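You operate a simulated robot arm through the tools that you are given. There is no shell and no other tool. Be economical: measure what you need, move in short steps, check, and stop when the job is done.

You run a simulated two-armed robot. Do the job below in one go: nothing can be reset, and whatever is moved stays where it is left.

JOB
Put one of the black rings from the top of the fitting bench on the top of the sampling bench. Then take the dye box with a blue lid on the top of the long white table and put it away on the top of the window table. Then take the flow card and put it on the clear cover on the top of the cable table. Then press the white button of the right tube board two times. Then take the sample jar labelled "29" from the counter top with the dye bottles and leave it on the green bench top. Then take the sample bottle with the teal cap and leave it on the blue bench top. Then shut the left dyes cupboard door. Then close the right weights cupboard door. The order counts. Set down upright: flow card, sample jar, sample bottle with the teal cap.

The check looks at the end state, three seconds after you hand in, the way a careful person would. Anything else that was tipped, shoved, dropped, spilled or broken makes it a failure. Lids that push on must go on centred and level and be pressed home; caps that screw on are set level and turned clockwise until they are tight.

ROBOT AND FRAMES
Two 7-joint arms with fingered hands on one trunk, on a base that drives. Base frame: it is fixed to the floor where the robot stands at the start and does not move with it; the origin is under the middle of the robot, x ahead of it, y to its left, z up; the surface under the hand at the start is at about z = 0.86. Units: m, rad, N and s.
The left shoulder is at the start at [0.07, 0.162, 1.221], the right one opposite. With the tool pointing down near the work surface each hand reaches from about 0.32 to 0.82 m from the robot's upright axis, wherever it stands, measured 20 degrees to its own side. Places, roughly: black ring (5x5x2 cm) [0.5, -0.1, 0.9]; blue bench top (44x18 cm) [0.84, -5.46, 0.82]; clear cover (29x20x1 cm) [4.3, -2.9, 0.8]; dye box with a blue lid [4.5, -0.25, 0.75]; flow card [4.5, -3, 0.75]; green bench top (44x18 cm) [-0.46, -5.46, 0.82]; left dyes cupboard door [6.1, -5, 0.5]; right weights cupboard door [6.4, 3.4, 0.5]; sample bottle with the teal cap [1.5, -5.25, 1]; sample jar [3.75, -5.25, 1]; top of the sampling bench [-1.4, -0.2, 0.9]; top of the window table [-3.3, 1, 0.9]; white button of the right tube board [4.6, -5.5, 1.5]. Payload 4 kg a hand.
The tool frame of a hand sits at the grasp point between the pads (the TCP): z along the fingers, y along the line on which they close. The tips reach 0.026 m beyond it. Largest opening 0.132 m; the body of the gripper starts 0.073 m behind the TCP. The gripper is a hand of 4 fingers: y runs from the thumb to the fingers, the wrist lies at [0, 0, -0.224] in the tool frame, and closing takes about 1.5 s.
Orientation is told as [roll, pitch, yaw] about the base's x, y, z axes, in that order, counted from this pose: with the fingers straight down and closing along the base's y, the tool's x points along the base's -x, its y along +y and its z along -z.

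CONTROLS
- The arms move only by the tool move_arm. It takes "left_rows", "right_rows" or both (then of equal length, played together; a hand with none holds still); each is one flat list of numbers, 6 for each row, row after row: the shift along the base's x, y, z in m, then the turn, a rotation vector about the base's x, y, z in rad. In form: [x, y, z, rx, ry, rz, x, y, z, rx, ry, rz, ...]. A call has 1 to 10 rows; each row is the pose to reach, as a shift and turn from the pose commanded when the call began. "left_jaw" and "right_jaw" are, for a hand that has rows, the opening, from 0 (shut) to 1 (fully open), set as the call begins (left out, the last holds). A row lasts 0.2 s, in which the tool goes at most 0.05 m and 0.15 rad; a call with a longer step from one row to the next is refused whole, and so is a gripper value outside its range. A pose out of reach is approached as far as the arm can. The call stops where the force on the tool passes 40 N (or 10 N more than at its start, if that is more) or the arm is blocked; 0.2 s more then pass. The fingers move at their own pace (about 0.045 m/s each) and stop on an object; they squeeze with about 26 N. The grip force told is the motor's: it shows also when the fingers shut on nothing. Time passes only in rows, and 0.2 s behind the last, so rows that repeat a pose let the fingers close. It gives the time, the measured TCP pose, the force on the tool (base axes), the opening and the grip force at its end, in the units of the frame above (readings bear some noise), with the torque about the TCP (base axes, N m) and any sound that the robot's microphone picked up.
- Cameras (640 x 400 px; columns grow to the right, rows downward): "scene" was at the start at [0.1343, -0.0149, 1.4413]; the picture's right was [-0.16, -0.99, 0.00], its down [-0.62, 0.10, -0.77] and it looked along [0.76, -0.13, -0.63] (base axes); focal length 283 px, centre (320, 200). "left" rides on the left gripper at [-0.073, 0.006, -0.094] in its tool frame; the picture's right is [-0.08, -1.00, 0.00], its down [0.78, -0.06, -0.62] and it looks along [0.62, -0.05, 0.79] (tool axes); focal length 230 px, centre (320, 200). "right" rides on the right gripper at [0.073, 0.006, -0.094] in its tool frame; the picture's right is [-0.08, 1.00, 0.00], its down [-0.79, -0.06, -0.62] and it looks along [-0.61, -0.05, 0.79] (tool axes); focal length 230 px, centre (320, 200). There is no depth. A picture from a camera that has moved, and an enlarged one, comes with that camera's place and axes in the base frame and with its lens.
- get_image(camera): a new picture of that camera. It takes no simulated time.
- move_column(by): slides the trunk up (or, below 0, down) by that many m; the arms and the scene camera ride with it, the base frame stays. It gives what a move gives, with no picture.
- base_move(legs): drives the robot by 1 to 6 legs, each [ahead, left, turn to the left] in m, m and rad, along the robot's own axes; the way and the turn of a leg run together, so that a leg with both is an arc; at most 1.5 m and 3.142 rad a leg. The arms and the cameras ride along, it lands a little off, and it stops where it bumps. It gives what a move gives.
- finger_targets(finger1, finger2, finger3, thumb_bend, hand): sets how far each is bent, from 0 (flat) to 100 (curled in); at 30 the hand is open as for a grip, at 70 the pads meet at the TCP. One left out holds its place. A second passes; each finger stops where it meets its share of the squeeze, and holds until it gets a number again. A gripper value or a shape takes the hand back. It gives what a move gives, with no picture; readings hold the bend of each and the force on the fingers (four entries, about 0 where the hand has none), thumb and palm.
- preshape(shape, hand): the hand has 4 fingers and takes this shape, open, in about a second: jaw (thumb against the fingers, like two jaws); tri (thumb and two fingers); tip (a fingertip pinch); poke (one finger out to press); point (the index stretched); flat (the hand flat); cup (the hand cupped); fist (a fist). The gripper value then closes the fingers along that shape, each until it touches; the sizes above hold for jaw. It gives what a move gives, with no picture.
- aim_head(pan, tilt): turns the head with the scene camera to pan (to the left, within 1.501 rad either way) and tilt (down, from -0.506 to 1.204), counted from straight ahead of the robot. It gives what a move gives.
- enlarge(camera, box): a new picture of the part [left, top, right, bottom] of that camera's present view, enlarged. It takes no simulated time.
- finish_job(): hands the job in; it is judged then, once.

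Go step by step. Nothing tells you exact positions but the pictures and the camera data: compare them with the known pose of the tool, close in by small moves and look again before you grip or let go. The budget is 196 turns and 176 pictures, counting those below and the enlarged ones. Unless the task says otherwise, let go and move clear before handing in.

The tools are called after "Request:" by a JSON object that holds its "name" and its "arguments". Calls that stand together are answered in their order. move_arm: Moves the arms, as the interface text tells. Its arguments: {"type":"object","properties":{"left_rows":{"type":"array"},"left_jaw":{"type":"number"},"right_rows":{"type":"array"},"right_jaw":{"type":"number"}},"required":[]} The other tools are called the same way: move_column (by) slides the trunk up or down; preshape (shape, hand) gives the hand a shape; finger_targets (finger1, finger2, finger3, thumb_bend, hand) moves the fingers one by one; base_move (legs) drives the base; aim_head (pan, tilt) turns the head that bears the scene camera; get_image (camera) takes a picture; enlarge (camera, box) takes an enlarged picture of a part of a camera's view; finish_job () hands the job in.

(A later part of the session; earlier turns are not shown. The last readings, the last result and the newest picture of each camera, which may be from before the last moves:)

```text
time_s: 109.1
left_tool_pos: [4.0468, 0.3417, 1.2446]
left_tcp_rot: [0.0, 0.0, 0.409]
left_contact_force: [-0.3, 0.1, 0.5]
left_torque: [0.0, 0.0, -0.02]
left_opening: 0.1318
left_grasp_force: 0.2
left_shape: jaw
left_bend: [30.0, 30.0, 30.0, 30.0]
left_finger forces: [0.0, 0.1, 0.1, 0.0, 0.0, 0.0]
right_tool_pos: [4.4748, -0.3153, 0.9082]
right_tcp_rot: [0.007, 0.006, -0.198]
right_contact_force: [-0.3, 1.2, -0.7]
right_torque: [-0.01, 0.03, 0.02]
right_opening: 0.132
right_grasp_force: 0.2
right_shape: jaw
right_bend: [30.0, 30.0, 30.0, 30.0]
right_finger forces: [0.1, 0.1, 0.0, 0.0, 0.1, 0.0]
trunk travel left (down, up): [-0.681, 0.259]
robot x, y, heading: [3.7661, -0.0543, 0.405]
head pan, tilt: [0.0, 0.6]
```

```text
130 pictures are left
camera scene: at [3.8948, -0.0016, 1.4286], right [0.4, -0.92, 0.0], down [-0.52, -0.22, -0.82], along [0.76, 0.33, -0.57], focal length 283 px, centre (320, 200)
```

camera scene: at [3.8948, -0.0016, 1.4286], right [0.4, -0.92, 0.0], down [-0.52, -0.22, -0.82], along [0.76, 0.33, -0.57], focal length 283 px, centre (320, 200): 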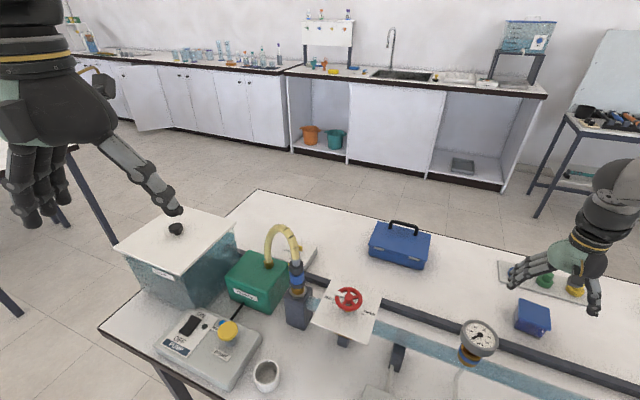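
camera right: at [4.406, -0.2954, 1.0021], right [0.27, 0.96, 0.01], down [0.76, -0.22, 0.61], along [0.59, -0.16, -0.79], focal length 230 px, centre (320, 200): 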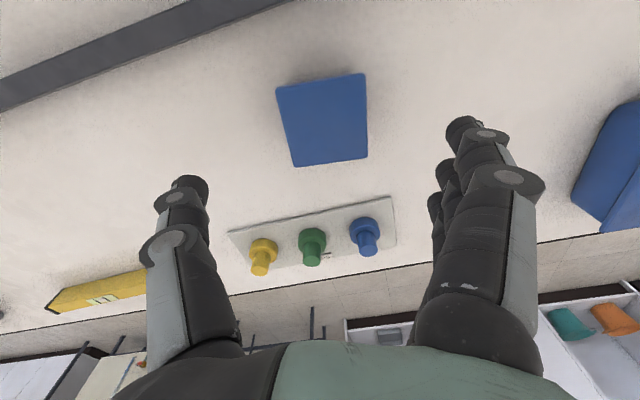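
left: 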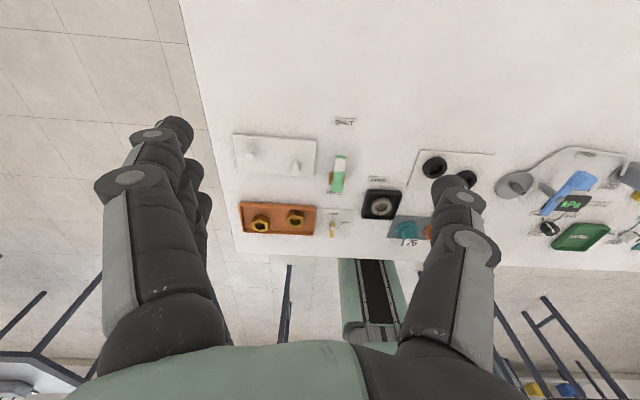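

The hand is right over the box, whose yaw is about -0.15. I'll fine-align and descend partway.

Request:
{"name": "move_arm", "arguments": {"right_rows": [-0.001, 0.004, -0.03, 0, 0, 0.04, -0.002, 0.006, -0.06, 0, 0, 0.05, -0.002, 0.006, -0.09, 0, 0, 0.05, -0.002, 0.006, -0.105, 0, 0, 0.05]}}

Request:
{"name": "get_image", "arguments": {"camera": "right"}}

Request:
{"name": "enlarge", "arguments": {"camera": "scene", "box": [460, 230, 640, 342]}}

```text
time_s: 110.1
left_tool_pos: [4.0461, 0.3418, 1.245]
left_tcp_rot: [0.0, -0.003, 0.409]
left_contact_force: [0.5, -0.3, 0.5]
left_torque: [0.0, 0.0, -0.02]
left_opening: 0.132
left_grasp_force: 0.0
left_shape: jaw
left_bend: [30.0, 30.0, 30.0, 30.0]
left_finger forces: [0.1, 0.0, 0.0, 0.0, 0.0, 0.1]
right_tool_pos: [4.4734, -0.3097, 0.805]
right_tcp_rot: [0.008, 0.002, -0.149]
right_contact_force: [-1.0, -0.4, 3.2]
right_torque: [-0.06, 0.01, -0.01]
right_opening: 0.1322
right_grasp_force: 0.0
right_shape: jaw
right_bend: [30.0, 30.0, 30.0, 30.0]
right_finger forces: [0.6, 0.4, 0.6, 0.0, 1.9, 0.1]
trunk travel left (down, up): [-0.681, 0.259]
robot x, y, heading: [3.7704, -0.056, 0.407]
head pan, tilt: [0.0, 0.6]
```

```text
129 pictures are left
camera right: at [4.4026, -0.2939, 0.8986], right [0.22, 0.97, 0.01], down [0.77, -0.18, 0.61], along [0.6, -0.13, -0.79], focal length 230 px, centre (320, 200)
```

right: 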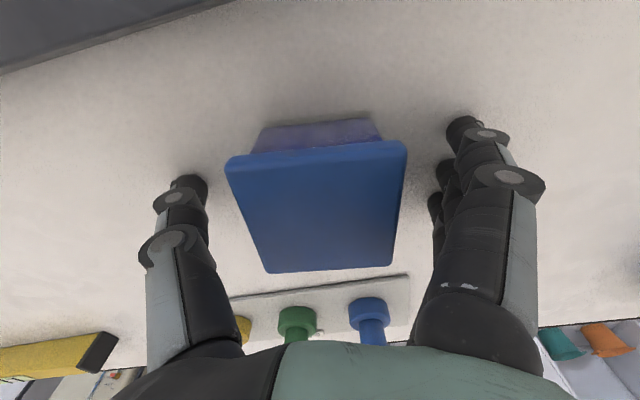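

```text
3.56 times, centred on (550, 286) of scene
camera zoom: at [3.8928, -0.0011, 1.4289], right [0.4, -0.92, 0.0], down [-0.52, -0.23, -0.83], along [0.76, 0.33, -0.56], focal length 1007 px, centre (-498, -106)
```

zoom: 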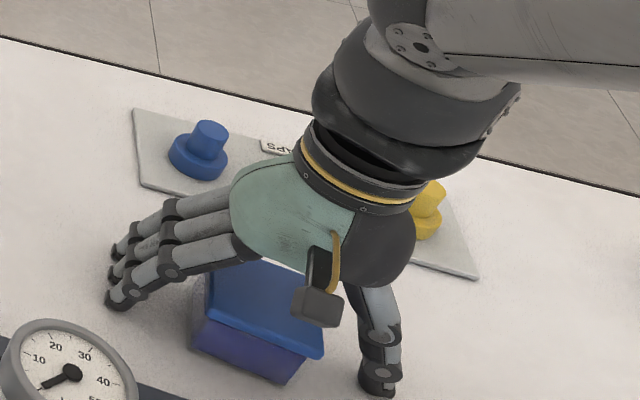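

The fingertips just touch the table (about z 0.778) and straddle the box. I'll rise 3 mm and close.

Request:
{"name": "move_arm", "arguments": {"right_rows": [0.002, 0.003, 0.003, 0, 0, 0, 0.002, 0.003, 0.003, 0, 0, 0, 0.002, 0.003, 0.003, 0, 0, 0, 0.002, 0.003, 0.003, 0, 0, 0, 0.002, 0.003, 0.003, 0, 0, 0, 0.002, 0.003, 0.003, 0, 0, 0, 0.002, 0.003, 0.003, 0, 0, 0], "right_jaw": 0}}

Request:
{"name": "get_image", "arguments": {"camera": "right"}}

Request:
{"name": "enlarge", "arguments": {"camera": "scene", "box": [460, 230, 640, 342]}}

```text
time_s: 111.7
left_tool_pos: [4.0454, 0.3414, 1.2449]
left_tcp_rot: [0.0, -0.001, 0.409]
left_contact_force: [-0.6, 0.2, -0.2]
left_torque: [0.02, 0.02, 0.02]
left_opening: 0.1318
left_grasp_force: 0.1
left_shape: jaw
left_bend: [30.0, 30.0, 30.0, 30.0]
left_finger forces: [0.0, 0.1, 0.0, 0.0, 0.1, 0.0]
right_tool_pos: [4.4742, -0.3059, 0.8079]
right_tcp_rot: [0.007, 0.004, -0.15]
right_contact_force: [0.4, 1.2, 1.1]
right_torque: [-0.03, 0.1, -0.01]
right_opening: 0.0634
right_grasp_force: 25.9
right_shape: jaw
right_bend: [70.0, 70.0, 76.0, 50.0]
right_finger forces: [10.6, 10.4, 1.9, 0.0, 23.5, 0.0]
trunk travel left (down, up): [-0.681, 0.259]
robot x, y, heading: [3.7699, -0.0553, 0.405]
head pan, tilt: [0.0, 0.6]
```

```text
127 pictures are left
camera right: at [4.4048, -0.2909, 0.9019], right [0.22, 0.97, 0.01], down [0.77, -0.18, 0.61], along [0.6, -0.13, -0.79], focal length 230 px, centre (320, 200)
```

right: 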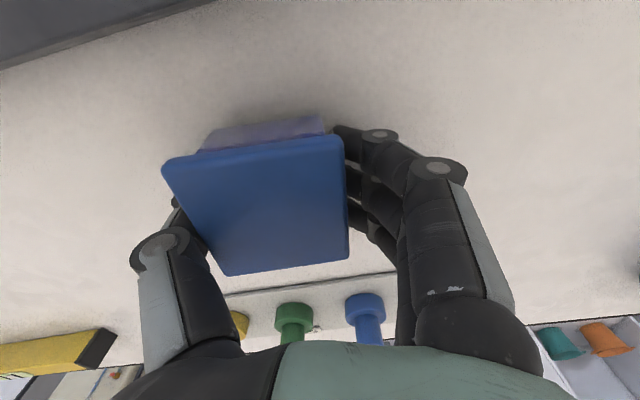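

```text
3.56 times, centred on (550, 286) of scene
camera zoom: at [3.8927, -0.0014, 1.4288], right [0.4, -0.92, 0.0], down [-0.52, -0.23, -0.83], along [0.76, 0.33, -0.56], focal length 1007 px, centre (-498, -106)
```

zoom: 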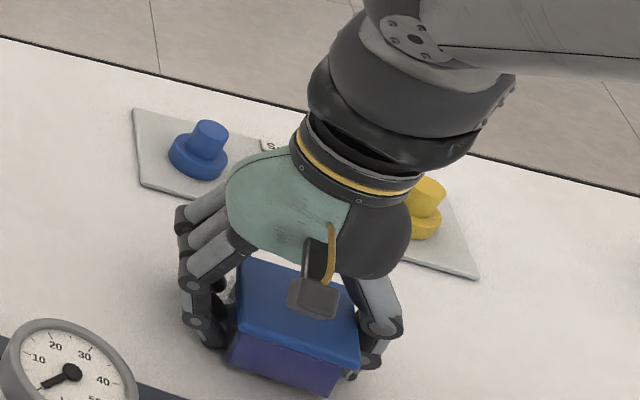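

The box is gripped, with thumb and fingers pressing its sides. I'll lift a little and check.

Request:
{"name": "move_arm", "arguments": {"right_rows": [0, 0, 0.02, 0, 0, 0, 0, 0, 0.05, 0, 0, 0, 0, 0, 0.09, 0, 0, 0, 0, 0, 0.13, 0, 0, 0]}}

Request:
{"name": "get_image", "arguments": {"camera": "scene"}}

Request:
{"name": "get_image", "arguments": {"camera": "right"}}

```text
time_s: 112.7
left_tool_pos: [4.0442, 0.3426, 1.2447]
left_tcp_rot: [-0.001, -0.003, 0.411]
left_contact_force: [-0.2, -1.1, 0.1]
left_torque: [-0.04, 0.01, 0.02]
left_opening: 0.1317
left_grasp_force: 0.1
left_shape: jaw
left_bend: [30.0, 30.0, 30.0, 30.0]
left_finger forces: [0.1, 0.1, 0.0, 0.1, 0.0, 0.0]
right_tool_pos: [4.4739, -0.3069, 0.9376]
right_tcp_rot: [0.005, 0.005, -0.148]
right_contact_force: [-0.3, 0.6, -0.3]
right_torque: [0.0, -0.07, 0.01]
right_opening: 0.0621
right_grasp_force: 26.3
right_shape: jaw
right_bend: [69.0, 70.0, 76.0, 51.0]
right_finger forces: [10.4, 10.7, 2.2, 0.1, 23.1, 0.0]
trunk travel left (down, up): [-0.681, 0.259]
robot x, y, heading: [3.7676, -0.0576, 0.409]
head pan, tilt: [0.0, 0.6]
```

```text
125 pictures are left
camera scene: at [3.8922, -0.001, 1.4287], right [0.4, -0.92, 0.0], down [-0.52, -0.23, -0.83], along [0.76, 0.33, -0.56], focal length 283 px, centre (320, 200)
```

scene: 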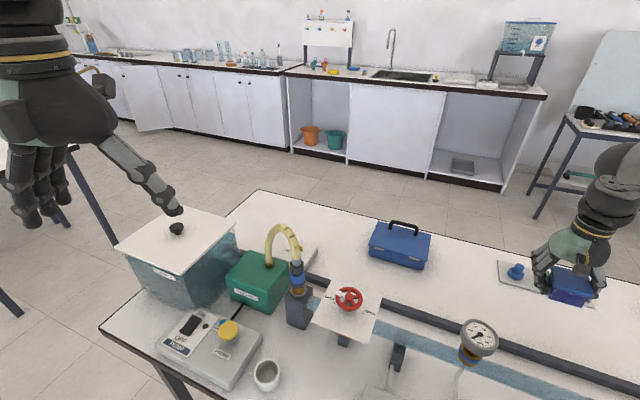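

```text
124 pictures are left
camera right: at [4.403, -0.2901, 1.0322], right [0.22, 0.97, 0.01], down [0.77, -0.18, 0.61], along [0.6, -0.13, -0.79], focal length 230 px, centre (320, 200)
```

right: 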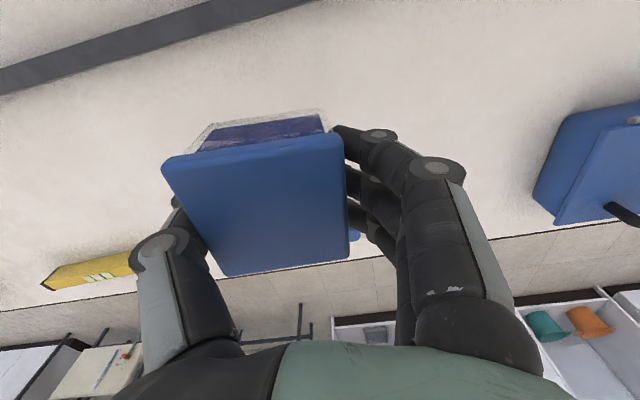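

The box lifts cleanly; it is transparent with blue dye inside, so I'll keep it level. I'll raise and retract, then drive back along the corridor toward the window table.

Request:
{"name": "move_arm", "arguments": {"right_rows": [0, 0, 0.04, 0, 0, 0, 0, 0, 0.08, 0, 0, 0, -0.02, 0, 0.12, 0, 0, 0, -0.06, 0, 0.15, 0, 0, 0, -0.1, -0.0, 0.17, 0, 0, 0]}}

Request:
{"name": "base_move", "arguments": {"legs": [[0, 0, -0.4], [-0.38, 0, 0], [0, 1.15, 0], [-0.6, 0, 0], [0, 0, 1.57], [0, 0, 1.57]]}}

Request:
{"name": "aim_head", "arguments": {"pan": 0, "tilt": 0.35}}

Request:
{"name": "get_image", "arguments": {"camera": "scene"}}

```text
time_s: 113.9
left_tool_pos: [4.0448, 0.3405, 1.2449]
left_tcp_rot: [0.001, -0.003, 0.41]
left_contact_force: [-0.1, 0.1, -0.4]
left_torque: [0.01, -0.08, 0.02]
left_opening: 0.1317
left_grasp_force: 0.0
left_shape: jaw
left_bend: [30.0, 30.0, 30.0, 30.0]
left_finger forces: [0.1, 0.0, 0.0, 0.1, 0.0, 0.0]
right_tool_pos: [4.3723, -0.3039, 1.1092]
right_tcp_rot: [0.008, 0.003, -0.149]
right_contact_force: [0.0, 0.2, -0.9]
right_torque: [0.0, -0.06, 0.0]
right_opening: 0.062
right_grasp_force: 26.9
right_shape: jaw
right_bend: [69.0, 70.0, 76.0, 51.0]
right_finger forces: [10.5, 10.7, 2.2, 0.1, 23.1, 0.1]
trunk travel left (down, up): [-0.681, 0.259]
robot x, y, heading: [3.7703, -0.0545, 0.411]
head pan, tilt: [0.0, 0.6]
```

```text
time_s: 133.5
left_tool_pos: [2.3721, 0.8096, 1.2456]
left_tcp_rot: [-0.001, 0.001, -3.12]
left_contact_force: [-0.1, -0.3, -0.7]
left_torque: [0.0, 0.0, -0.02]
left_opening: 0.1317
left_grasp_force: 0.1
left_shape: jaw
left_bend: [30.0, 30.0, 30.0, 30.0]
left_finger forces: [0.1, 0.0, 0.0, 0.1, 0.0, 0.0]
right_tool_pos: [2.3116, 1.5311, 1.1073]
right_tcp_rot: [0.006, 0.003, 2.607]
right_contact_force: [0.1, -0.2, -1.0]
right_torque: [-0.02, 0.03, 0.01]
right_opening: 0.062
right_grasp_force: 26.0
right_shape: jaw
right_bend: [69.0, 70.0, 76.0, 51.0]
right_finger forces: [10.2, 10.4, 2.2, 0.0, 22.8, 0.0]
trunk travel left (down, up): [-0.681, 0.259]
robot x, y, heading: [2.7841, 1.0694, -3.118]
head pan, tilt: [0.0, 0.6]
```

```text
time_s: 134.3
left_tool_pos: [2.3706, 0.8091, 1.2442]
left_tcp_rot: [0.0, 0.001, -3.119]
left_contact_force: [-0.5, 0.2, 0.2]
left_torque: [0.01, -0.02, 0.02]
left_opening: 0.1322
left_grasp_force: 0.1
left_shape: jaw
left_bend: [30.0, 30.0, 30.0, 30.0]
left_finger forces: [0.0, 0.0, 0.0, 0.1, 0.0, 0.0]
right_tool_pos: [2.3117, 1.5306, 1.1083]
right_tcp_rot: [0.01, 0.003, 2.606]
right_contact_force: [-0.7, -0.1, 0.0]
right_torque: [-0.01, 0.04, 0.0]
right_opening: 0.0619
right_grasp_force: 25.4
right_shape: jaw
right_bend: [69.0, 70.0, 76.0, 51.0]
right_finger forces: [10.2, 10.5, 2.2, 0.1, 22.8, 0.1]
trunk travel left (down, up): [-0.681, 0.259]
robot x, y, heading: [2.7821, 1.0693, -3.113]
head pan, tilt: [0.0, 0.351]
```

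```text
123 pictures are left
camera scene: at [2.6373, 1.0672, 1.4513], right [-0.02, 1.0, 0.0], down [0.34, 0.01, -0.94], along [-0.94, -0.02, -0.34], focal length 283 px, centre (320, 200)
```

scene: 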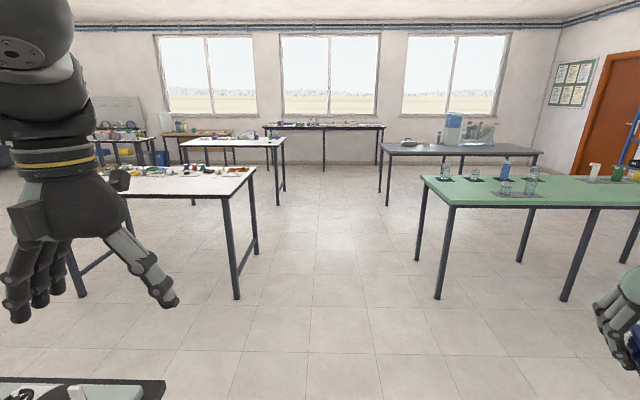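

The way along y ≈ 0.95 is clear; I'll shift slightly away from the green bench with glassware and drive to near the window table.

Request:
{"name": "base_move", "arguments": {"legs": [[0, 0.14, -0.03], [1.5, 0, 0], [1.5, 0, 0], [1.3, 0, 0]]}}

Request:
{"name": "aim_head", "arguments": {"pan": 0, "tilt": 0.45}}

Request:
{"name": "get_image", "arguments": {"camera": "scene"}}

```text
time_s: 155.8
left_tool_pos: [-1.9242, 0.589, 1.2444]
left_tcp_rot: [0.001, -0.001, -3.095]
left_contact_force: [-0.2, 0.1, 0.4]
left_torque: [0.03, 0.01, 0.02]
left_opening: 0.1319
left_grasp_force: 0.1
left_shape: jaw
left_bend: [30.0, 30.0, 30.0, 30.0]
left_finger forces: [0.0, 0.1, 0.0, 0.0, 0.0, 0.1]
right_tool_pos: [-2.0039, 1.3093, 1.1078]
right_tcp_rot: [0.006, 0.003, 2.628]
right_contact_force: [0.2, 0.3, -0.9]
right_torque: [-0.01, -0.03, -0.01]
right_opening: 0.0617
right_grasp_force: 25.7
right_shape: jaw
right_bend: [69.0, 70.0, 76.0, 51.0]
right_finger forces: [10.3, 10.5, 2.1, 0.0, 22.8, 0.1]
trunk travel left (down, up): [-0.681, 0.259]
robot x, y, heading: [-1.5241, 0.8612, -3.092]
head pan, tilt: [0.0, 0.351]
```

```text
time_s: 156.5
left_tool_pos: [-1.9244, 0.589, 1.2455]
left_tcp_rot: [0.001, 0.001, -3.093]
left_contact_force: [-0.4, 0.1, 1.4]
left_torque: [-0.03, 0.0, -0.06]
left_opening: 0.1317
left_grasp_force: 0.1
left_shape: jaw
left_bend: [30.0, 30.0, 30.0, 30.0]
left_finger forces: [0.0, 0.1, 0.0, 0.1, 0.0, 0.0]
right_tool_pos: [-2.0023, 1.31, 1.1069]
right_tcp_rot: [0.008, 0.003, 2.63]
right_contact_force: [0.3, -0.1, -1.1]
right_torque: [-0.02, -0.02, 0.02]
right_opening: 0.062
right_grasp_force: 25.2
right_shape: jaw
right_bend: [69.0, 70.0, 76.0, 51.0]
right_finger forces: [10.3, 10.5, 2.2, 0.1, 22.9, 0.0]
trunk travel left (down, up): [-0.681, 0.259]
robot x, y, heading: [-1.5233, 0.8646, -3.095]
head pan, tilt: [0.0, 0.45]
```

```text
122 pictures are left
camera scene: at [-1.6654, 0.8537, 1.4422], right [-0.05, 1.0, 0.0], down [0.43, 0.02, -0.9], along [-0.9, -0.04, -0.44], focal length 283 px, centre (320, 200)
```

scene: 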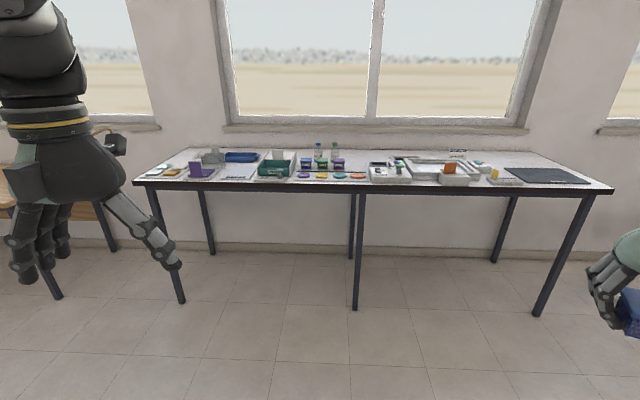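

Request:
{"name": "enlarge", "arguments": {"camera": "scene", "box": [130, 130, 370, 200]}}

Request:
{"name": "enlarge", "arguments": {"camera": "scene", "box": [370, 130, 630, 200]}}

```text
2.67 times, centred on (250, 165) of scene
camera zoom: at [-1.6654, 0.8537, 1.4422], right [-0.05, 1.0, 0.0], down [0.43, 0.02, -0.9], along [-0.9, -0.04, -0.44], focal length 755 px, centre (507, 293)
```

zoom: 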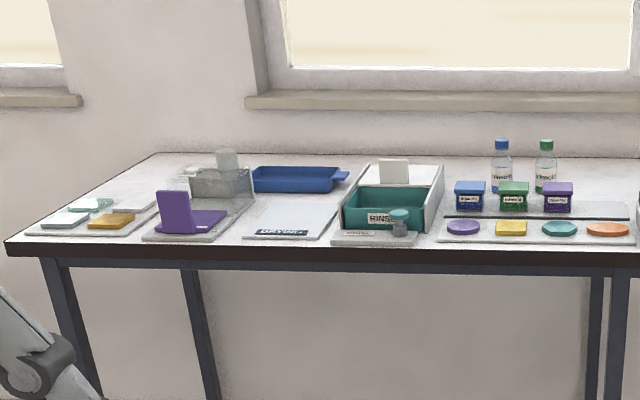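

```text
2.46 times, centred on (500, 165) of scene
camera zoom: at [-1.6654, 0.8537, 1.4422], right [-0.05, 1.0, 0.0], down [0.43, 0.02, -0.9], along [-0.9, -0.04, -0.44], focal length 697 px, centre (-123, 286)
```

zoom: 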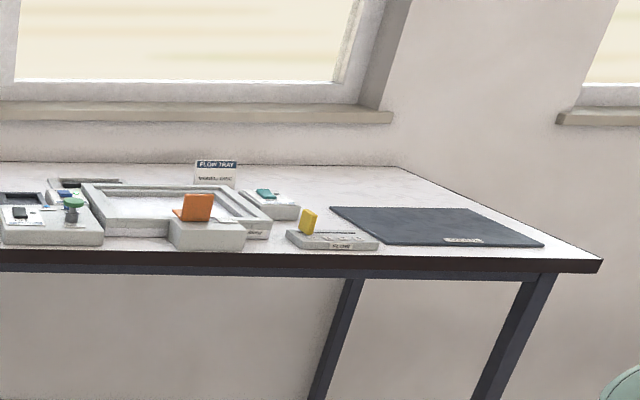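

The free spot is behind the black mat at the right end of the window table, around (-3.32, 1.97). I'll drive to a stance facing the table so the right hand can reach it.

Request:
{"name": "base_move", "arguments": {"legs": [[0.65, 0, -0.047], [0, -0.72, 0], [0.2, 0, 0]]}}

Request:
{"name": "aim_head", "arguments": {"pan": -0.3, "tilt": 0.6}}

Request:
{"name": "get_image", "arguments": {"camera": "scene"}}

```text
time_s: 164.8
left_tool_pos: [-2.7767, 1.3273, 1.2455]
left_tcp_rot: [0.001, -0.002, 3.134]
left_contact_force: [0.6, -0.9, 0.5]
left_torque: [-0.02, 0.0, 0.01]
left_opening: 0.1317
left_grasp_force: 0.0
left_shape: jaw
left_bend: [30.0, 30.0, 30.0, 30.0]
left_finger forces: [0.0, 0.1, 0.0, 0.0, 0.0, 0.0]
right_tool_pos: [-2.818, 2.0502, 1.109]
right_tcp_rot: [0.006, 0.004, 2.577]
right_contact_force: [-0.2, 0.0, -0.6]
right_torque: [-0.04, 0.05, 0.02]
right_opening: 0.0619
right_grasp_force: 25.9
right_shape: jaw
right_bend: [69.0, 70.0, 76.0, 51.0]
right_finger forces: [10.1, 10.5, 2.1, 0.0, 22.8, 0.1]
trunk travel left (down, up): [-0.681, 0.259]
robot x, y, heading: [-2.365, 1.5738, 3.132]
head pan, tilt: [0.0, 0.45]
```

```text
time_s: 165.7
left_tool_pos: [-2.7797, 1.3269, 1.2463]
left_tcp_rot: [-0.002, -0.001, 3.134]
left_contact_force: [-0.4, 0.3, 0.3]
left_torque: [-0.01, -0.02, 0.0]
left_opening: 0.132
left_grasp_force: 0.0
left_shape: jaw
left_bend: [30.0, 30.0, 30.0, 30.0]
left_finger forces: [0.0, 0.1, 0.0, 0.0, 0.1, 0.0]
right_tool_pos: [-2.8196, 2.0501, 1.1064]
right_tcp_rot: [0.007, 0.006, 2.576]
right_contact_force: [0.0, -0.2, -0.7]
right_torque: [0.0, 0.05, -0.01]
right_opening: 0.062
right_grasp_force: 25.6
right_shape: jaw
right_bend: [69.0, 70.0, 76.0, 51.0]
right_finger forces: [10.2, 10.5, 2.2, 0.0, 22.8, 0.0]
trunk travel left (down, up): [-0.681, 0.259]
robot x, y, heading: [-2.3645, 1.5747, 3.137]
head pan, tilt: [-0.3, 0.6]
```

```text
119 pictures are left
camera scene: at [-2.4989, 1.6033, 1.4285], right [0.3, 0.95, 0.0], down [0.54, -0.17, -0.82], along [-0.79, 0.25, -0.57], focal length 283 px, centre (320, 200)
```

scene: 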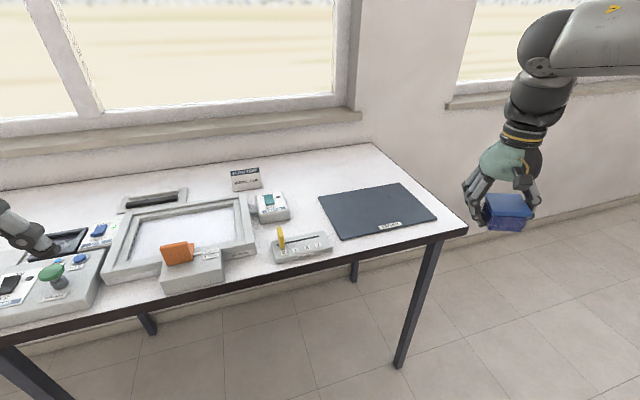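

The strip behind the mat (x from -3.29 to -3.64, y 1.8–2.2) is bare. I'll move in closer, turn a little left, and reach over there.

Request:
{"name": "base_move", "arguments": {"legs": [[0.3, 0.02, 0], [0, 0, 0.35]]}}

Request:
{"name": "aim_head", "arguments": {"pan": -0.6, "tilt": 0.65}}

Request:
{"name": "get_image", "arguments": {"camera": "scene"}}

```text
time_s: 168.8
left_tool_pos: [-2.9628, 1.1825, 1.2456]
left_tcp_rot: [0.003, -0.002, -2.795]
left_contact_force: [0.9, 0.2, 0.6]
left_torque: [0.01, -0.01, 0.0]
left_opening: 0.1319
left_grasp_force: 0.1
left_shape: jaw
left_bend: [30.0, 30.0, 30.0, 30.0]
left_finger forces: [0.0, 0.0, 0.0, 0.0, 0.0, 0.0]
right_tool_pos: [-3.2504, 1.8469, 1.1084]
right_tcp_rot: [0.007, 0.004, 2.929]
right_contact_force: [0.2, 0.4, -1.3]
right_torque: [-0.04, 0.03, -0.03]
right_opening: 0.0622
right_grasp_force: 26.0
right_shape: jaw
right_bend: [69.0, 70.0, 76.0, 51.0]
right_finger forces: [10.2, 10.5, 2.2, 0.0, 22.8, 0.0]
trunk travel left (down, up): [-0.681, 0.259]
robot x, y, heading: [-2.6601, 1.5612, -2.795]
head pan, tilt: [-0.3, 0.6]
```

```text
time_s: 169.6
left_tool_pos: [-2.9636, 1.1807, 1.2453]
left_tcp_rot: [-0.001, -0.001, -2.796]
left_contact_force: [-0.5, -0.1, 0.1]
left_torque: [0.01, 0.04, -0.01]
left_opening: 0.132
left_grasp_force: 0.1
left_shape: jaw
left_bend: [30.0, 30.0, 30.0, 30.0]
left_finger forces: [0.0, 0.0, 0.0, 0.0, 0.0, 0.0]
right_tool_pos: [-3.2501, 1.8461, 1.108]
right_tcp_rot: [0.008, 0.003, 2.929]
right_contact_force: [0.2, -0.1, -0.8]
right_torque: [-0.03, -0.01, -0.01]
right_opening: 0.0619
right_grasp_force: 25.8
right_shape: jaw
right_bend: [69.0, 70.0, 76.0, 51.0]
right_finger forces: [10.2, 10.5, 2.1, 0.0, 22.8, 0.0]
trunk travel left (down, up): [-0.681, 0.259]
robot x, y, heading: [-2.6616, 1.5601, -2.797]
head pan, tilt: [-0.6, 0.649]
```

```text
118 pictures are left
camera scene: at [-2.7915, 1.5634, 1.4243], right [0.25, 0.97, 0.0], down [0.59, -0.15, -0.8], along [-0.77, 0.2, -0.6], focal length 283 px, centre (320, 200)
```

scene: 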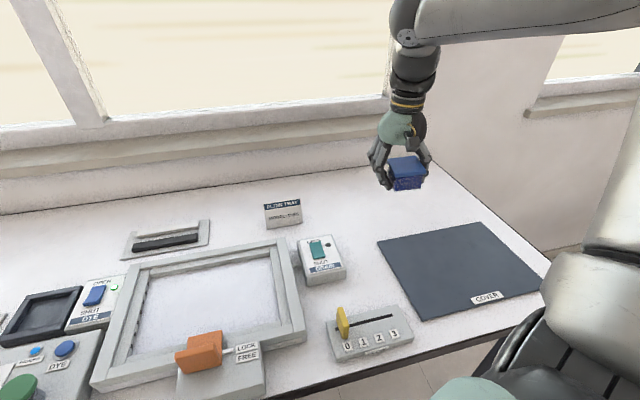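

I'll place the box at about (-3.36, 1.9), behind the "COVER" mat. I'll move above it and come down to z 0.95 first.

Request:
{"name": "move_arm", "arguments": {"right_rows": [-0.03, 0.007, -0.01, 0, 0, 0, -0.06, 0.015, -0.03, 0, 0, 0, -0.09, 0.022, -0.06, 0, 0, 0, -0.12, 0.03, -0.09, 0, 0, 0, -0.12, 0.03, -0.13, 0, 0, 0, -0.12, 0.03, -0.158, 0, 0, 0]}}

Request:
{"name": "get_image", "arguments": {"camera": "scene"}}

Request:
{"name": "get_image", "arguments": {"camera": "right"}}

```text
time_s: 171.0
left_tool_pos: [-2.9644, 1.1824, 1.2452]
left_tcp_rot: [0.0, -0.001, -2.796]
left_contact_force: [0.6, 0.0, -1.1]
left_torque: [0.02, 0.01, -0.03]
left_opening: 0.132
left_grasp_force: 0.1
left_shape: jaw
left_bend: [30.0, 30.0, 30.0, 30.0]
left_finger forces: [0.0, 0.0, 0.0, 0.1, 0.0, 0.0]
right_tool_pos: [-3.37, 1.8776, 0.9511]
right_tcp_rot: [0.006, 0.004, 2.929]
right_contact_force: [-0.9, 0.8, -0.9]
right_torque: [-0.03, 0.01, -0.02]
right_opening: 0.0619
right_grasp_force: 26.4
right_shape: jaw
right_bend: [69.0, 70.0, 76.0, 51.0]
right_finger forces: [10.2, 10.5, 2.2, 0.0, 22.9, 0.0]
trunk travel left (down, up): [-0.681, 0.259]
robot x, y, heading: [-2.6609, 1.5581, -2.794]
head pan, tilt: [-0.6, 0.649]
```

```text
117 pictures are left
camera scene: at [-2.7919, 1.5641, 1.4243], right [0.25, 0.97, 0.0], down [0.59, -0.15, -0.8], along [-0.77, 0.2, -0.61], focal length 283 px, centre (320, 200)
```

scene: 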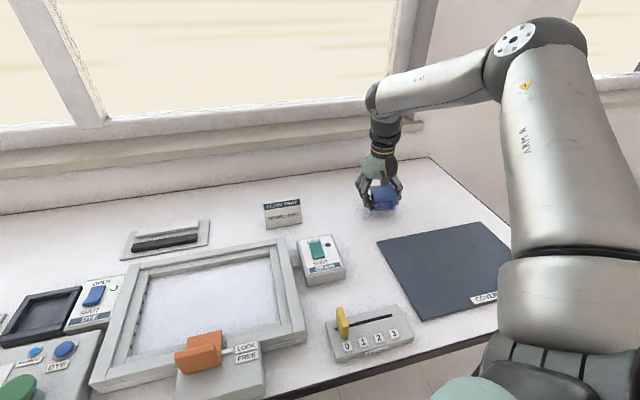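

```text
116 pictures are left
camera right: at [-3.3004, 1.8564, 1.0447], right [-0.29, -0.96, 0.01], down [-0.76, 0.23, 0.61], along [-0.59, 0.17, -0.79], focal length 230 px, centre (320, 200)
```

right: 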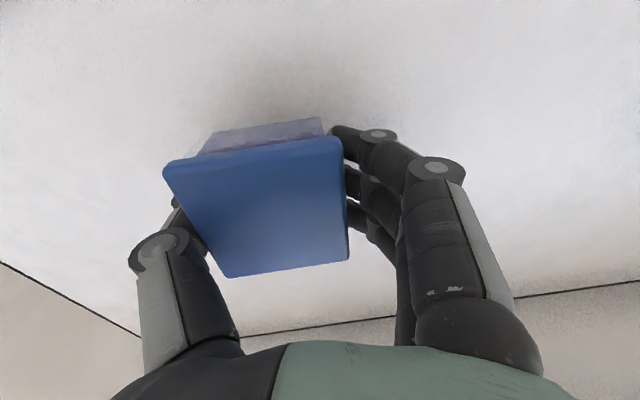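

Reachable and over bare table. I'll lower slowly until contact.

Request:
{"name": "move_arm", "arguments": {"right_rows": [0, 0, -0.01, 0, 0, 0, 0, 0, -0.02, 0, 0, 0, 0, 0, -0.03, 0, 0, 0, 0, 0, -0.035, 0, 0, 0, 0, 0, -0.04, 0, 0, 0]}}

Request:
{"name": "enlarge", "arguments": {"camera": "scene", "box": [320, 140, 460, 240]}}

```text
time_s: 172.0
left_tool_pos: [-2.9602, 1.1805, 1.2465]
left_tcp_rot: [-0.002, -0.003, -2.799]
left_contact_force: [0.2, 0.4, -0.3]
left_torque: [-0.02, 0.04, 0.01]
left_opening: 0.1318
left_grasp_force: 0.1
left_shape: jaw
left_bend: [30.0, 30.0, 30.0, 30.0]
left_finger forces: [0.0, 0.0, 0.1, 0.1, 0.0, 0.0]
right_tool_pos: [-3.3741, 1.8729, 0.9267]
right_tcp_rot: [0.014, -0.015, 2.926]
right_contact_force: [6.3, -1.8, 28.0]
right_torque: [0.54, -0.66, -0.21]
right_opening: 0.0613
right_grasp_force: 26.2
right_shape: jaw
right_bend: [71.0, 71.0, 76.0, 52.0]
right_finger forces: [19.0, 16.2, 1.1, 0.1, 37.3, 0.1]
trunk travel left (down, up): [-0.681, 0.259]
robot x, y, heading: [-2.6585, 1.562, -2.794]
head pan, tilt: [-0.6, 0.649]
stopped in row 4 (right hand): the force on the tool passed its limit at 46 N (the readings are from after the stop); the commanded pose is now the measured one
```

```text
4.00 times, centred on (390, 190) of scene
camera zoom: at [-2.787, 1.5623, 1.425], right [0.25, 0.97, 0.0], down [0.58, -0.15, -0.8], along [-0.77, 0.2, -0.6], focal length 1133 px, centre (40, 240)
```

zoom: 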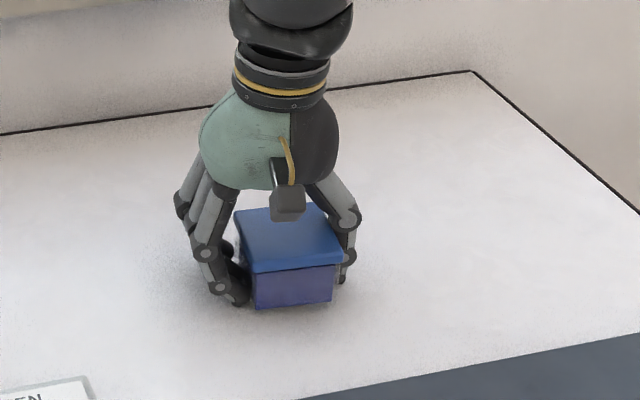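

The box is on the table. I'll relieve 3 mm, open and rise.

Request:
{"name": "move_arm", "arguments": {"right_rows": [0, 0, 0.002, 0, 0, 0, 0, 0, 0.002, 0, 0, 0, 0, 0, 0.002, 0, 0, 0, 0, 0, 0.002, 0, 0, 0, 0, 0, 0.002, 0, 0, 0, 0, 0, 0.002, 0, 0, 0, 0, 0, 0.04, 0, 0, 0, 0, 0, 0.08, 0, 0, 0, 0, 0, 0.12, 0, 0, 0], "right_jaw": 1}}

Request:
{"name": "enlarge", "arguments": {"camera": "scene", "box": [320, 140, 460, 240]}}

```text
time_s: 172.4
left_tool_pos: [-2.9646, 1.1822, 1.245]
left_tcp_rot: [0.002, -0.001, -2.798]
left_contact_force: [0.1, -0.2, -0.1]
left_torque: [-0.03, 0.0, 0.02]
left_opening: 0.1318
left_grasp_force: 0.1
left_shape: jaw
left_bend: [30.0, 30.0, 30.0, 30.0]
left_finger forces: [0.0, 0.0, 0.0, 0.0, 0.0, 0.1]
right_tool_pos: [-3.3773, 1.8778, 0.9253]
right_tcp_rot: [0.012, -0.014, 2.923]
right_contact_force: [2.8, -1.5, 6.7]
right_torque: [0.3, -0.21, -0.18]
right_opening: 0.1316
right_grasp_force: 0.0
right_shape: jaw
right_bend: [30.0, 30.0, 30.0, 30.0]
right_finger forces: [0.6, 0.4, 0.1, 0.0, 5.9, 0.0]
trunk travel left (down, up): [-0.681, 0.259]
robot x, y, heading: [-2.6594, 1.5591, -2.796]
head pan, tilt: [-0.6, 0.649]
stopped in row 2 (right hand): the force on the tool passed its limit at 42 N (the readings are from after the stop); the commanded pose is now the measured one
```

```text
4.00 times, centred on (390, 190) of scene
camera zoom: at [-2.7919, 1.5647, 1.4235], right [0.25, 0.97, 0.0], down [0.59, -0.15, -0.8], along [-0.77, 0.2, -0.61], focal length 1133 px, centre (40, 240)
```

zoom: 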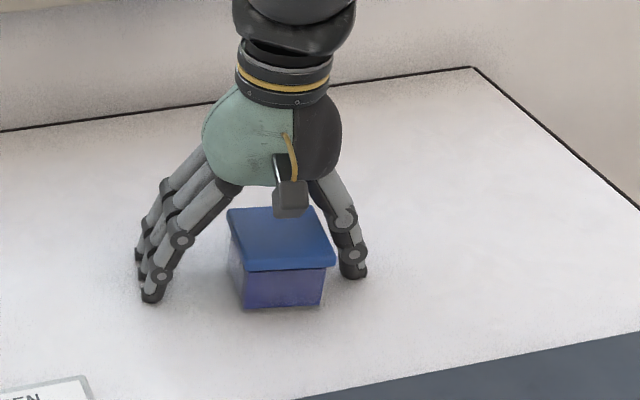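

The box is standing free. I'll rise, back off, and head back along the corridor.

Request:
{"name": "move_arm", "arguments": {"right_rows": [0, 0, 0.04, 0, 0, 0, 0, 0, 0.08, 0, 0, 0, 0, 0, 0.12, 0, 0, 0, 0, 0, 0.16, 0, 0, 0, 0.04, -0.01, 0.18, 0, 0, 0, 0.08, -0.02, 0.19, 0, 0, 0, 0.12, -0.04, 0.2, 0, 0, 0]}}

Request:
{"name": "get_image", "arguments": {"camera": "scene"}}

Request:
{"name": "base_move", "arguments": {"legs": [[0, 0, -0.35], [-0.48, 0, 0], [0, 0.64, 0], [0, 0, 1.57], [0, 0, 1.57]]}}

```text
time_s: 174.0
left_tool_pos: [-2.9624, 1.1806, 1.2455]
left_tcp_rot: [0.002, -0.002, -2.798]
left_contact_force: [0.0, -0.2, 0.2]
left_torque: [-0.01, 0.05, 0.0]
left_opening: 0.1319
left_grasp_force: 0.1
left_shape: jaw
left_bend: [30.0, 30.0, 30.0, 30.0]
left_finger forces: [0.0, 0.0, 0.1, 0.0, 0.0, 0.0]
right_tool_pos: [-3.2544, 1.8374, 1.1295]
right_tcp_rot: [0.011, -0.018, 2.923]
right_contact_force: [1.0, -0.4, 0.3]
right_torque: [-0.03, -0.02, 0.0]
right_opening: 0.1316
right_grasp_force: 0.0
right_shape: jaw
right_bend: [30.0, 30.0, 30.0, 30.0]
right_finger forces: [0.0, 0.0, 0.0, 0.1, 0.1, 0.0]
trunk travel left (down, up): [-0.681, 0.259]
robot x, y, heading: [-2.6607, 1.561, -2.8]
head pan, tilt: [-0.6, 0.649]
```

```text
113 pictures are left
camera scene: at [-2.7891, 1.5633, 1.4245], right [0.25, 0.97, 0.0], down [0.58, -0.15, -0.8], along [-0.77, 0.2, -0.6], focal length 283 px, centre (320, 200)
```

scene: 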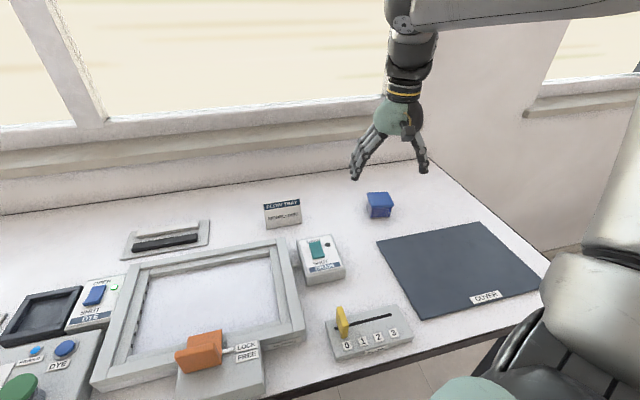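

```text
time_s: 188.8
left_tool_pos: [-1.7723, 1.1741, 1.2458]
left_tcp_rot: [-0.001, -0.003, 0.004]
left_contact_force: [0.2, 0.6, 0.5]
left_torque: [-0.03, 0.02, -0.03]
left_opening: 0.1317
left_grasp_force: 0.0
left_shape: jaw
left_bend: [30.0, 30.0, 30.0, 30.0]
left_finger forces: [0.1, 0.0, 0.0, 0.0, 0.1, 0.0]
right_tool_pos: [-1.7164, 0.4573, 1.1279]
right_tcp_rot: [0.011, -0.015, -0.559]
right_contact_force: [-0.4, 0.1, 0.2]
right_torque: [-0.02, 0.01, 0.04]
right_opening: 0.1318
right_grasp_force: 0.1
right_shape: jaw
right_bend: [30.0, 30.0, 30.0, 30.0]
right_finger forces: [0.0, 0.0, 0.0, 0.1, 0.1, 0.0]
trunk travel left (down, up): [-0.681, 0.259]
robot x, y, heading: [-2.1873, 0.921, 0.003]
head pan, tilt: [-0.6, 0.649]
```

The dye box is standing on the window table. I'll drive back along the corridor to x ≈ 3.2 and look toward the cable table.

Request:
{"name": "base_move", "arguments": {"legs": [[1.5, 0, 0], [1.5, 0.05, 0], [1.5, 0, 0], [0.95, 0, 0]]}}

Request:
{"name": "aim_head", "arguments": {"pan": -1.4, "tilt": 0.35}}

Request:
{"name": "get_image", "arguments": {"camera": "scene"}}

```text
refused: leg 2 is longer than a leg can be; nothing moved
```

```text
time_s: 189.9
left_tool_pos: [-1.7722, 1.1734, 1.2446]
left_tcp_rot: [-0.001, -0.003, 0.003]
left_contact_force: [0.3, -0.4, 0.6]
left_torque: [-0.01, -0.01, -0.04]
left_opening: 0.1318
left_grasp_force: 0.0
left_shape: jaw
left_bend: [30.0, 30.0, 30.0, 30.0]
left_finger forces: [0.0, 0.1, 0.0, 0.1, 0.1, 0.1]
right_tool_pos: [-1.7153, 0.4577, 1.1274]
right_tcp_rot: [0.012, -0.015, -0.558]
right_contact_force: [-0.6, -0.1, 0.1]
right_torque: [0.0, 0.0, 0.03]
right_opening: 0.1319
right_grasp_force: 0.1
right_shape: jaw
right_bend: [30.0, 30.0, 30.0, 30.0]
right_finger forces: [0.1, 0.0, 0.0, 0.1, 0.1, 0.0]
trunk travel left (down, up): [-0.681, 0.259]
robot x, y, heading: [-2.1832, 0.9165, 0.003]
head pan, tilt: [-1.4, 0.351]
```

```text
112 pictures are left
camera scene: at [-2.1195, 0.8264, 1.4514], right [-0.98, -0.17, 0.0], down [-0.06, 0.34, -0.94], along [0.16, -0.92, -0.34], focal length 283 px, centre (320, 200)
```

scene: 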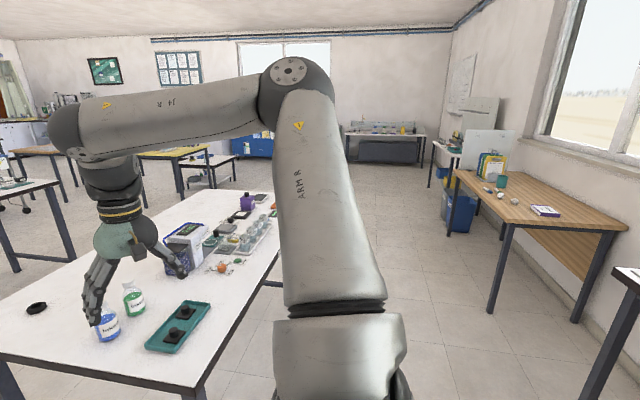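

I'll resend with legal legs, drifting slightly left to stay away from the bottles.

Request:
{"name": "base_move", "arguments": {"legs": [[0, 0.06, 0], [1.5, 0, 0], [1.5, 0, 0], [1.5, 0, 0], [0.9, 0, 0]]}}

Request:
{"name": "get_image", "arguments": {"camera": "scene"}}

```text
time_s: 216.3
left_tool_pos: [3.601, 1.4391, 1.246]
left_tcp_rot: [0.001, -0.002, 0.068]
left_contact_force: [-0.6, -0.4, -0.3]
left_torque: [-0.02, 0.02, 0.01]
left_opening: 0.1323
left_grasp_force: 0.0
left_shape: jaw
left_bend: [30.0, 30.0, 30.0, 30.0]
left_finger forces: [0.0, 0.0, 0.0, 0.1, 0.0, 0.0]
right_tool_pos: [3.7035, 0.7268, 1.1268]
right_tcp_rot: [0.012, -0.015, -0.494]
right_contact_force: [0.3, -0.6, -0.2]
right_torque: [0.03, -0.01, -0.01]
right_opening: 0.1319
right_grasp_force: 0.1
right_shape: jaw
right_bend: [30.0, 30.0, 30.0, 30.0]
right_finger forces: [0.0, 0.0, 0.1, 0.0, 0.0, 0.0]
trunk travel left (down, up): [-0.681, 0.259]
robot x, y, heading: [3.2059, 1.153, 0.062]
head pan, tilt: [-1.4, 0.351]
```

```text
111 pictures are left
camera scene: at [3.2764, 1.0697, 1.4514], right [-0.97, -0.24, 0.0], down [-0.08, 0.33, -0.94], along [0.22, -0.91, -0.34], focal length 283 px, centre (320, 200)
```

scene: 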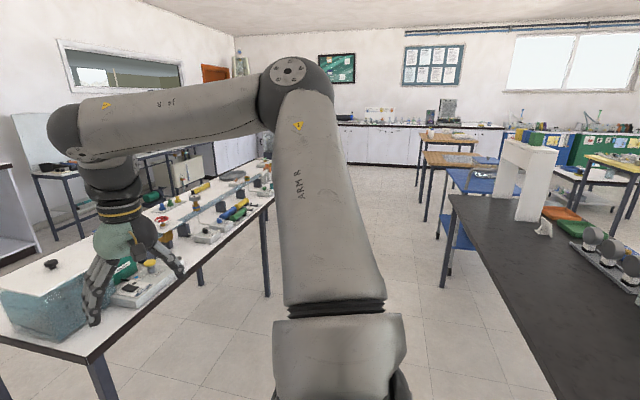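

The corridor at x ≈ 3.3 is open toward -y. I'll turn to face -y, advance and look.

Request:
{"name": "base_move", "arguments": {"legs": [[0, 0, -1.63], [0, 0.1, 0], [1.45, 0, 0], [0.6, 0, 0]]}}

Request:
{"name": "aim_head", "arguments": {"pan": 0.1, "tilt": 0.4}}

Request:
{"name": "get_image", "arguments": {"camera": "scene"}}

```text
time_s: 231.1
left_tool_pos: [3.5403, -1.2882, 1.245]
left_tcp_rot: [-0.001, -0.001, -1.585]
left_contact_force: [0.1, -0.2, 0.1]
left_torque: [0.0, 0.0, -0.02]
left_opening: 0.1321
left_grasp_force: 0.1
left_shape: jaw
left_bend: [30.0, 30.0, 30.0, 30.0]
left_finger forces: [0.0, 0.0, 0.0, 0.0, 0.0, 0.0]
right_tool_pos: [2.8228, -1.3319, 1.1286]
right_tcp_rot: [0.012, -0.016, -2.147]
right_contact_force: [0.2, 0.2, 0.3]
right_torque: [0.01, 0.0, 0.01]
right_opening: 0.1321
right_grasp_force: 0.0
right_shape: jaw
right_bend: [30.0, 30.0, 30.0, 30.0]
right_finger forces: [0.0, 0.1, 0.0, 0.0, 0.0, 0.0]
trunk travel left (down, up): [-0.681, 0.259]
robot x, y, heading: [3.2916, -0.8689, -1.583]
head pan, tilt: [-1.4, 0.351]
```

```text
time_s: 232.7
left_tool_pos: [3.5408, -1.2886, 1.2453]
left_tcp_rot: [0.001, -0.001, -1.584]
left_contact_force: [0.5, 0.7, -0.3]
left_torque: [-0.03, -0.04, 0.0]
left_opening: 0.132
left_grasp_force: 0.0
left_shape: jaw
left_bend: [30.0, 30.0, 30.0, 30.0]
left_finger forces: [0.0, 0.0, 0.1, 0.0, 0.0, 0.1]
right_tool_pos: [2.8235, -1.333, 1.1267]
right_tcp_rot: [0.011, -0.015, -2.147]
right_contact_force: [0.5, -0.1, 0.1]
right_torque: [0.03, 0.0, -0.01]
right_opening: 0.1319
right_grasp_force: 0.0
right_shape: jaw
right_bend: [30.0, 30.0, 30.0, 30.0]
right_finger forces: [0.0, 0.0, 0.0, 0.0, 0.0, 0.0]
trunk travel left (down, up): [-0.681, 0.259]
robot x, y, heading: [3.2914, -0.8719, -1.585]
head pan, tilt: [0.099, 0.4]
```

```text
110 pictures are left
camera scene: at [3.2996, -1.0146, 1.4469], right [-1.0, -0.08, 0.0], down [-0.03, 0.39, -0.92], along [0.08, -0.92, -0.39], focal length 283 px, centre (320, 200)
```

scene: 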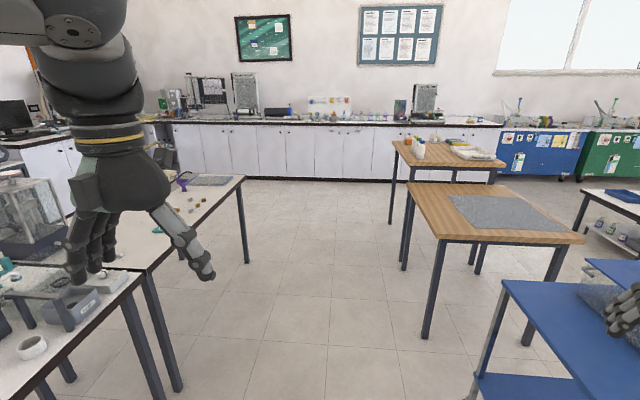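

The cable table runs along x > 4.03, y -1.85 to -3. I'll drive to y ≈ -2.55 in the corridor and turn to face it.

Request:
{"name": "base_move", "arguments": {"legs": [[1.45, 0.05, 0], [0.2, 0, 0], [0, 0, 1.585]]}}

Request:
{"name": "aim_head", "arguments": {"pan": 0, "tilt": 0.5}}

Request:
{"name": "get_image", "arguments": {"camera": "scene"}}

```text
time_s: 244.9
left_tool_pos: [3.7246, -2.2579, 1.2454]
left_tcp_rot: [0.0, -0.001, -0.005]
left_contact_force: [-0.1, 0.1, 0.5]
left_torque: [-0.01, -0.03, -0.02]
left_opening: 0.132
left_grasp_force: 0.0
left_shape: jaw
left_bend: [30.0, 30.0, 30.0, 30.0]
left_finger forces: [0.0, 0.0, 0.1, 0.0, 0.0, 0.0]
right_tool_pos: [3.7759, -2.9747, 1.1283]
right_tcp_rot: [0.013, -0.016, -0.568]
right_contact_force: [0.3, 0.6, -0.4]
right_torque: [0.0, 0.0, 0.0]
right_opening: 0.132
right_grasp_force: 0.1
right_shape: jaw
right_bend: [30.0, 30.0, 30.0, 30.0]
right_finger forces: [0.1, 0.1, 0.0, 0.0, 0.1, 0.0]
trunk travel left (down, up): [-0.681, 0.259]
robot x, y, heading: [3.3089, -2.5088, -0.004]
head pan, tilt: [0.099, 0.4]
```

```text
time_s: 245.6
left_tool_pos: [3.724, -2.2578, 1.2451]
left_tcp_rot: [0.0, -0.003, -0.006]
left_contact_force: [0.4, 0.2, 0.6]
left_torque: [0.0, -0.03, -0.02]
left_opening: 0.1321
left_grasp_force: 0.0
left_shape: jaw
left_bend: [30.0, 30.0, 30.0, 30.0]
left_finger forces: [0.0, 0.0, 0.0, 0.0, 0.1, 0.0]
right_tool_pos: [3.7761, -2.9739, 1.1276]
right_tcp_rot: [0.012, -0.016, -0.567]
right_contact_force: [0.0, -0.2, 0.2]
right_torque: [0.0, -0.01, 0.03]
right_opening: 0.1318
right_grasp_force: 0.0
right_shape: jaw
right_bend: [30.0, 30.0, 30.0, 30.0]
right_finger forces: [0.0, 0.0, 0.0, 0.0, 0.1, 0.0]
trunk travel left (down, up): [-0.681, 0.259]
robot x, y, heading: [3.3108, -2.5078, -0.003]
head pan, tilt: [0.0, 0.499]
```

```text
109 pictures are left
camera scene: at [3.4504, -2.5102, 1.4377], right [0.0, -1.0, 0.0], down [-0.48, 0.0, -0.88], along [0.88, 0.0, -0.48], focal length 283 px, centre (320, 200)
```

scene: 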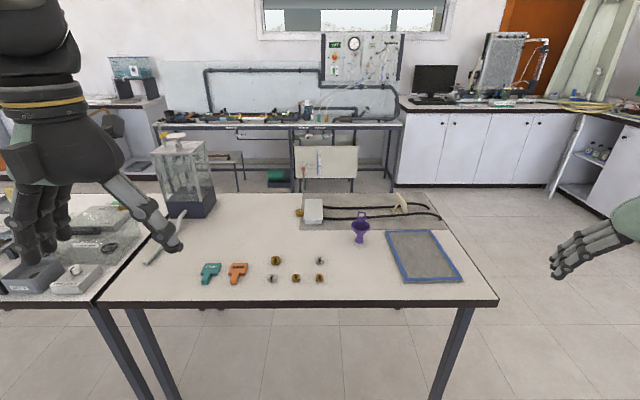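

I see the framed clear cover on the right of the cable table. I'll enlarge to find the flow card.

Request:
{"name": "enlarge", "arguments": {"camera": "scene", "box": [280, 180, 480, 305]}}

```text
3.20 times, centred on (380, 242) of scene
camera zoom: at [3.4504, -2.5102, 1.4377], right [0.0, -1.0, 0.0], down [-0.48, 0.0, -0.88], along [0.88, 0.0, -0.48], focal length 906 px, centre (128, 64)
```

zoom: 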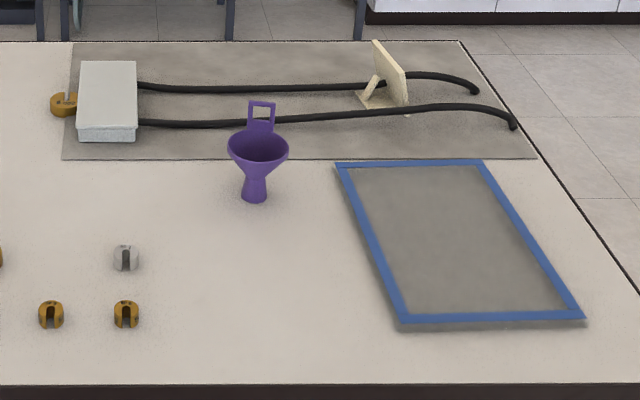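

The flow card is the beige propped plate at about (4.54, -2.87), and the cover spans x 4.11–4.385, y -2.955 to -2.77. The table's end at y ≈ -3.04 gives better access, so I'll go round and face +y there.

Request:
{"name": "base_move", "arguments": {"legs": [[0, -0.95, 0], [1.0, 0, 0], [0, 0, 1.57]]}}

Request:
{"name": "aim_head", "arguments": {"pan": -0.2, "tilt": 0.75}}

Request:
{"name": "get_image", "arguments": {"camera": "scene"}}

```text
time_s: 259.2
left_tool_pos: [4.0313, -3.052, 1.2445]
left_tcp_rot: [0.0, -0.002, 1.599]
left_contact_force: [-0.3, 0.7, -0.8]
left_torque: [-0.02, -0.02, 0.03]
left_opening: 0.1319
left_grasp_force: 0.0
left_shape: jaw
left_bend: [30.0, 30.0, 30.0, 30.0]
left_finger forces: [0.0, 0.0, 0.0, 0.0, 0.0, 0.0]
right_tool_pos: [4.7445, -2.9773, 1.1276]
right_tcp_rot: [0.012, -0.017, 1.039]
right_contact_force: [-0.2, 0.1, 0.2]
right_torque: [-0.03, -0.01, -0.02]
right_opening: 0.1319
right_grasp_force: 0.1
right_shape: jaw
right_bend: [30.0, 30.0, 30.0, 30.0]
right_finger forces: [0.0, 0.1, 0.0, 0.0, 0.0, 0.0]
trunk travel left (down, up): [-0.681, 0.259]
robot x, y, heading: [4.2949, -3.4571, 1.6]
head pan, tilt: [0.0, 0.499]
```

```text
time_s: 260.0
left_tool_pos: [4.0307, -3.0518, 1.2446]
left_tcp_rot: [0.0, -0.002, 1.597]
left_contact_force: [-0.1, -0.4, -0.3]
left_torque: [0.02, 0.05, 0.0]
left_opening: 0.1319
left_grasp_force: 0.0
left_shape: jaw
left_bend: [30.0, 30.0, 30.0, 30.0]
left_finger forces: [0.0, 0.1, 0.1, 0.1, 0.1, 0.0]
right_tool_pos: [4.7455, -2.9777, 1.1279]
right_tcp_rot: [0.014, -0.016, 1.04]
right_contact_force: [0.2, -0.5, -0.5]
right_torque: [0.01, -0.04, 0.01]
right_opening: 0.1317
right_grasp_force: 0.0
right_shape: jaw
right_bend: [30.0, 30.0, 30.0, 30.0]
right_finger forces: [0.0, 0.1, 0.0, 0.0, 0.1, 0.0]
trunk travel left (down, up): [-0.681, 0.259]
robot x, y, heading: [4.2949, -3.4643, 1.603]
head pan, tilt: [-0.201, 0.75]
```

```text
107 pictures are left
camera scene: at [4.308, -3.3278, 1.4158], right [0.99, -0.17, 0.0], down [-0.12, -0.67, -0.73], along [0.12, 0.72, -0.68], focal length 283 px, centre (320, 200)
```

scene: 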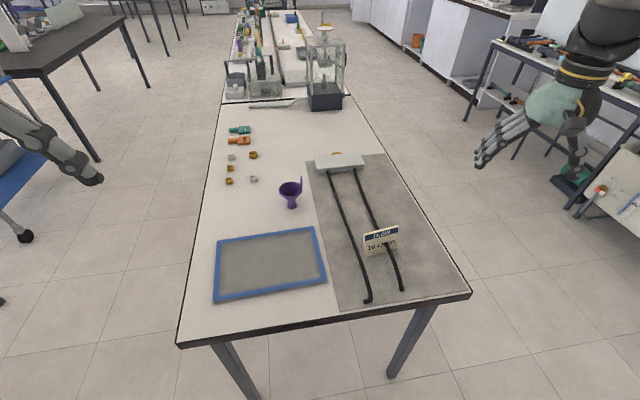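

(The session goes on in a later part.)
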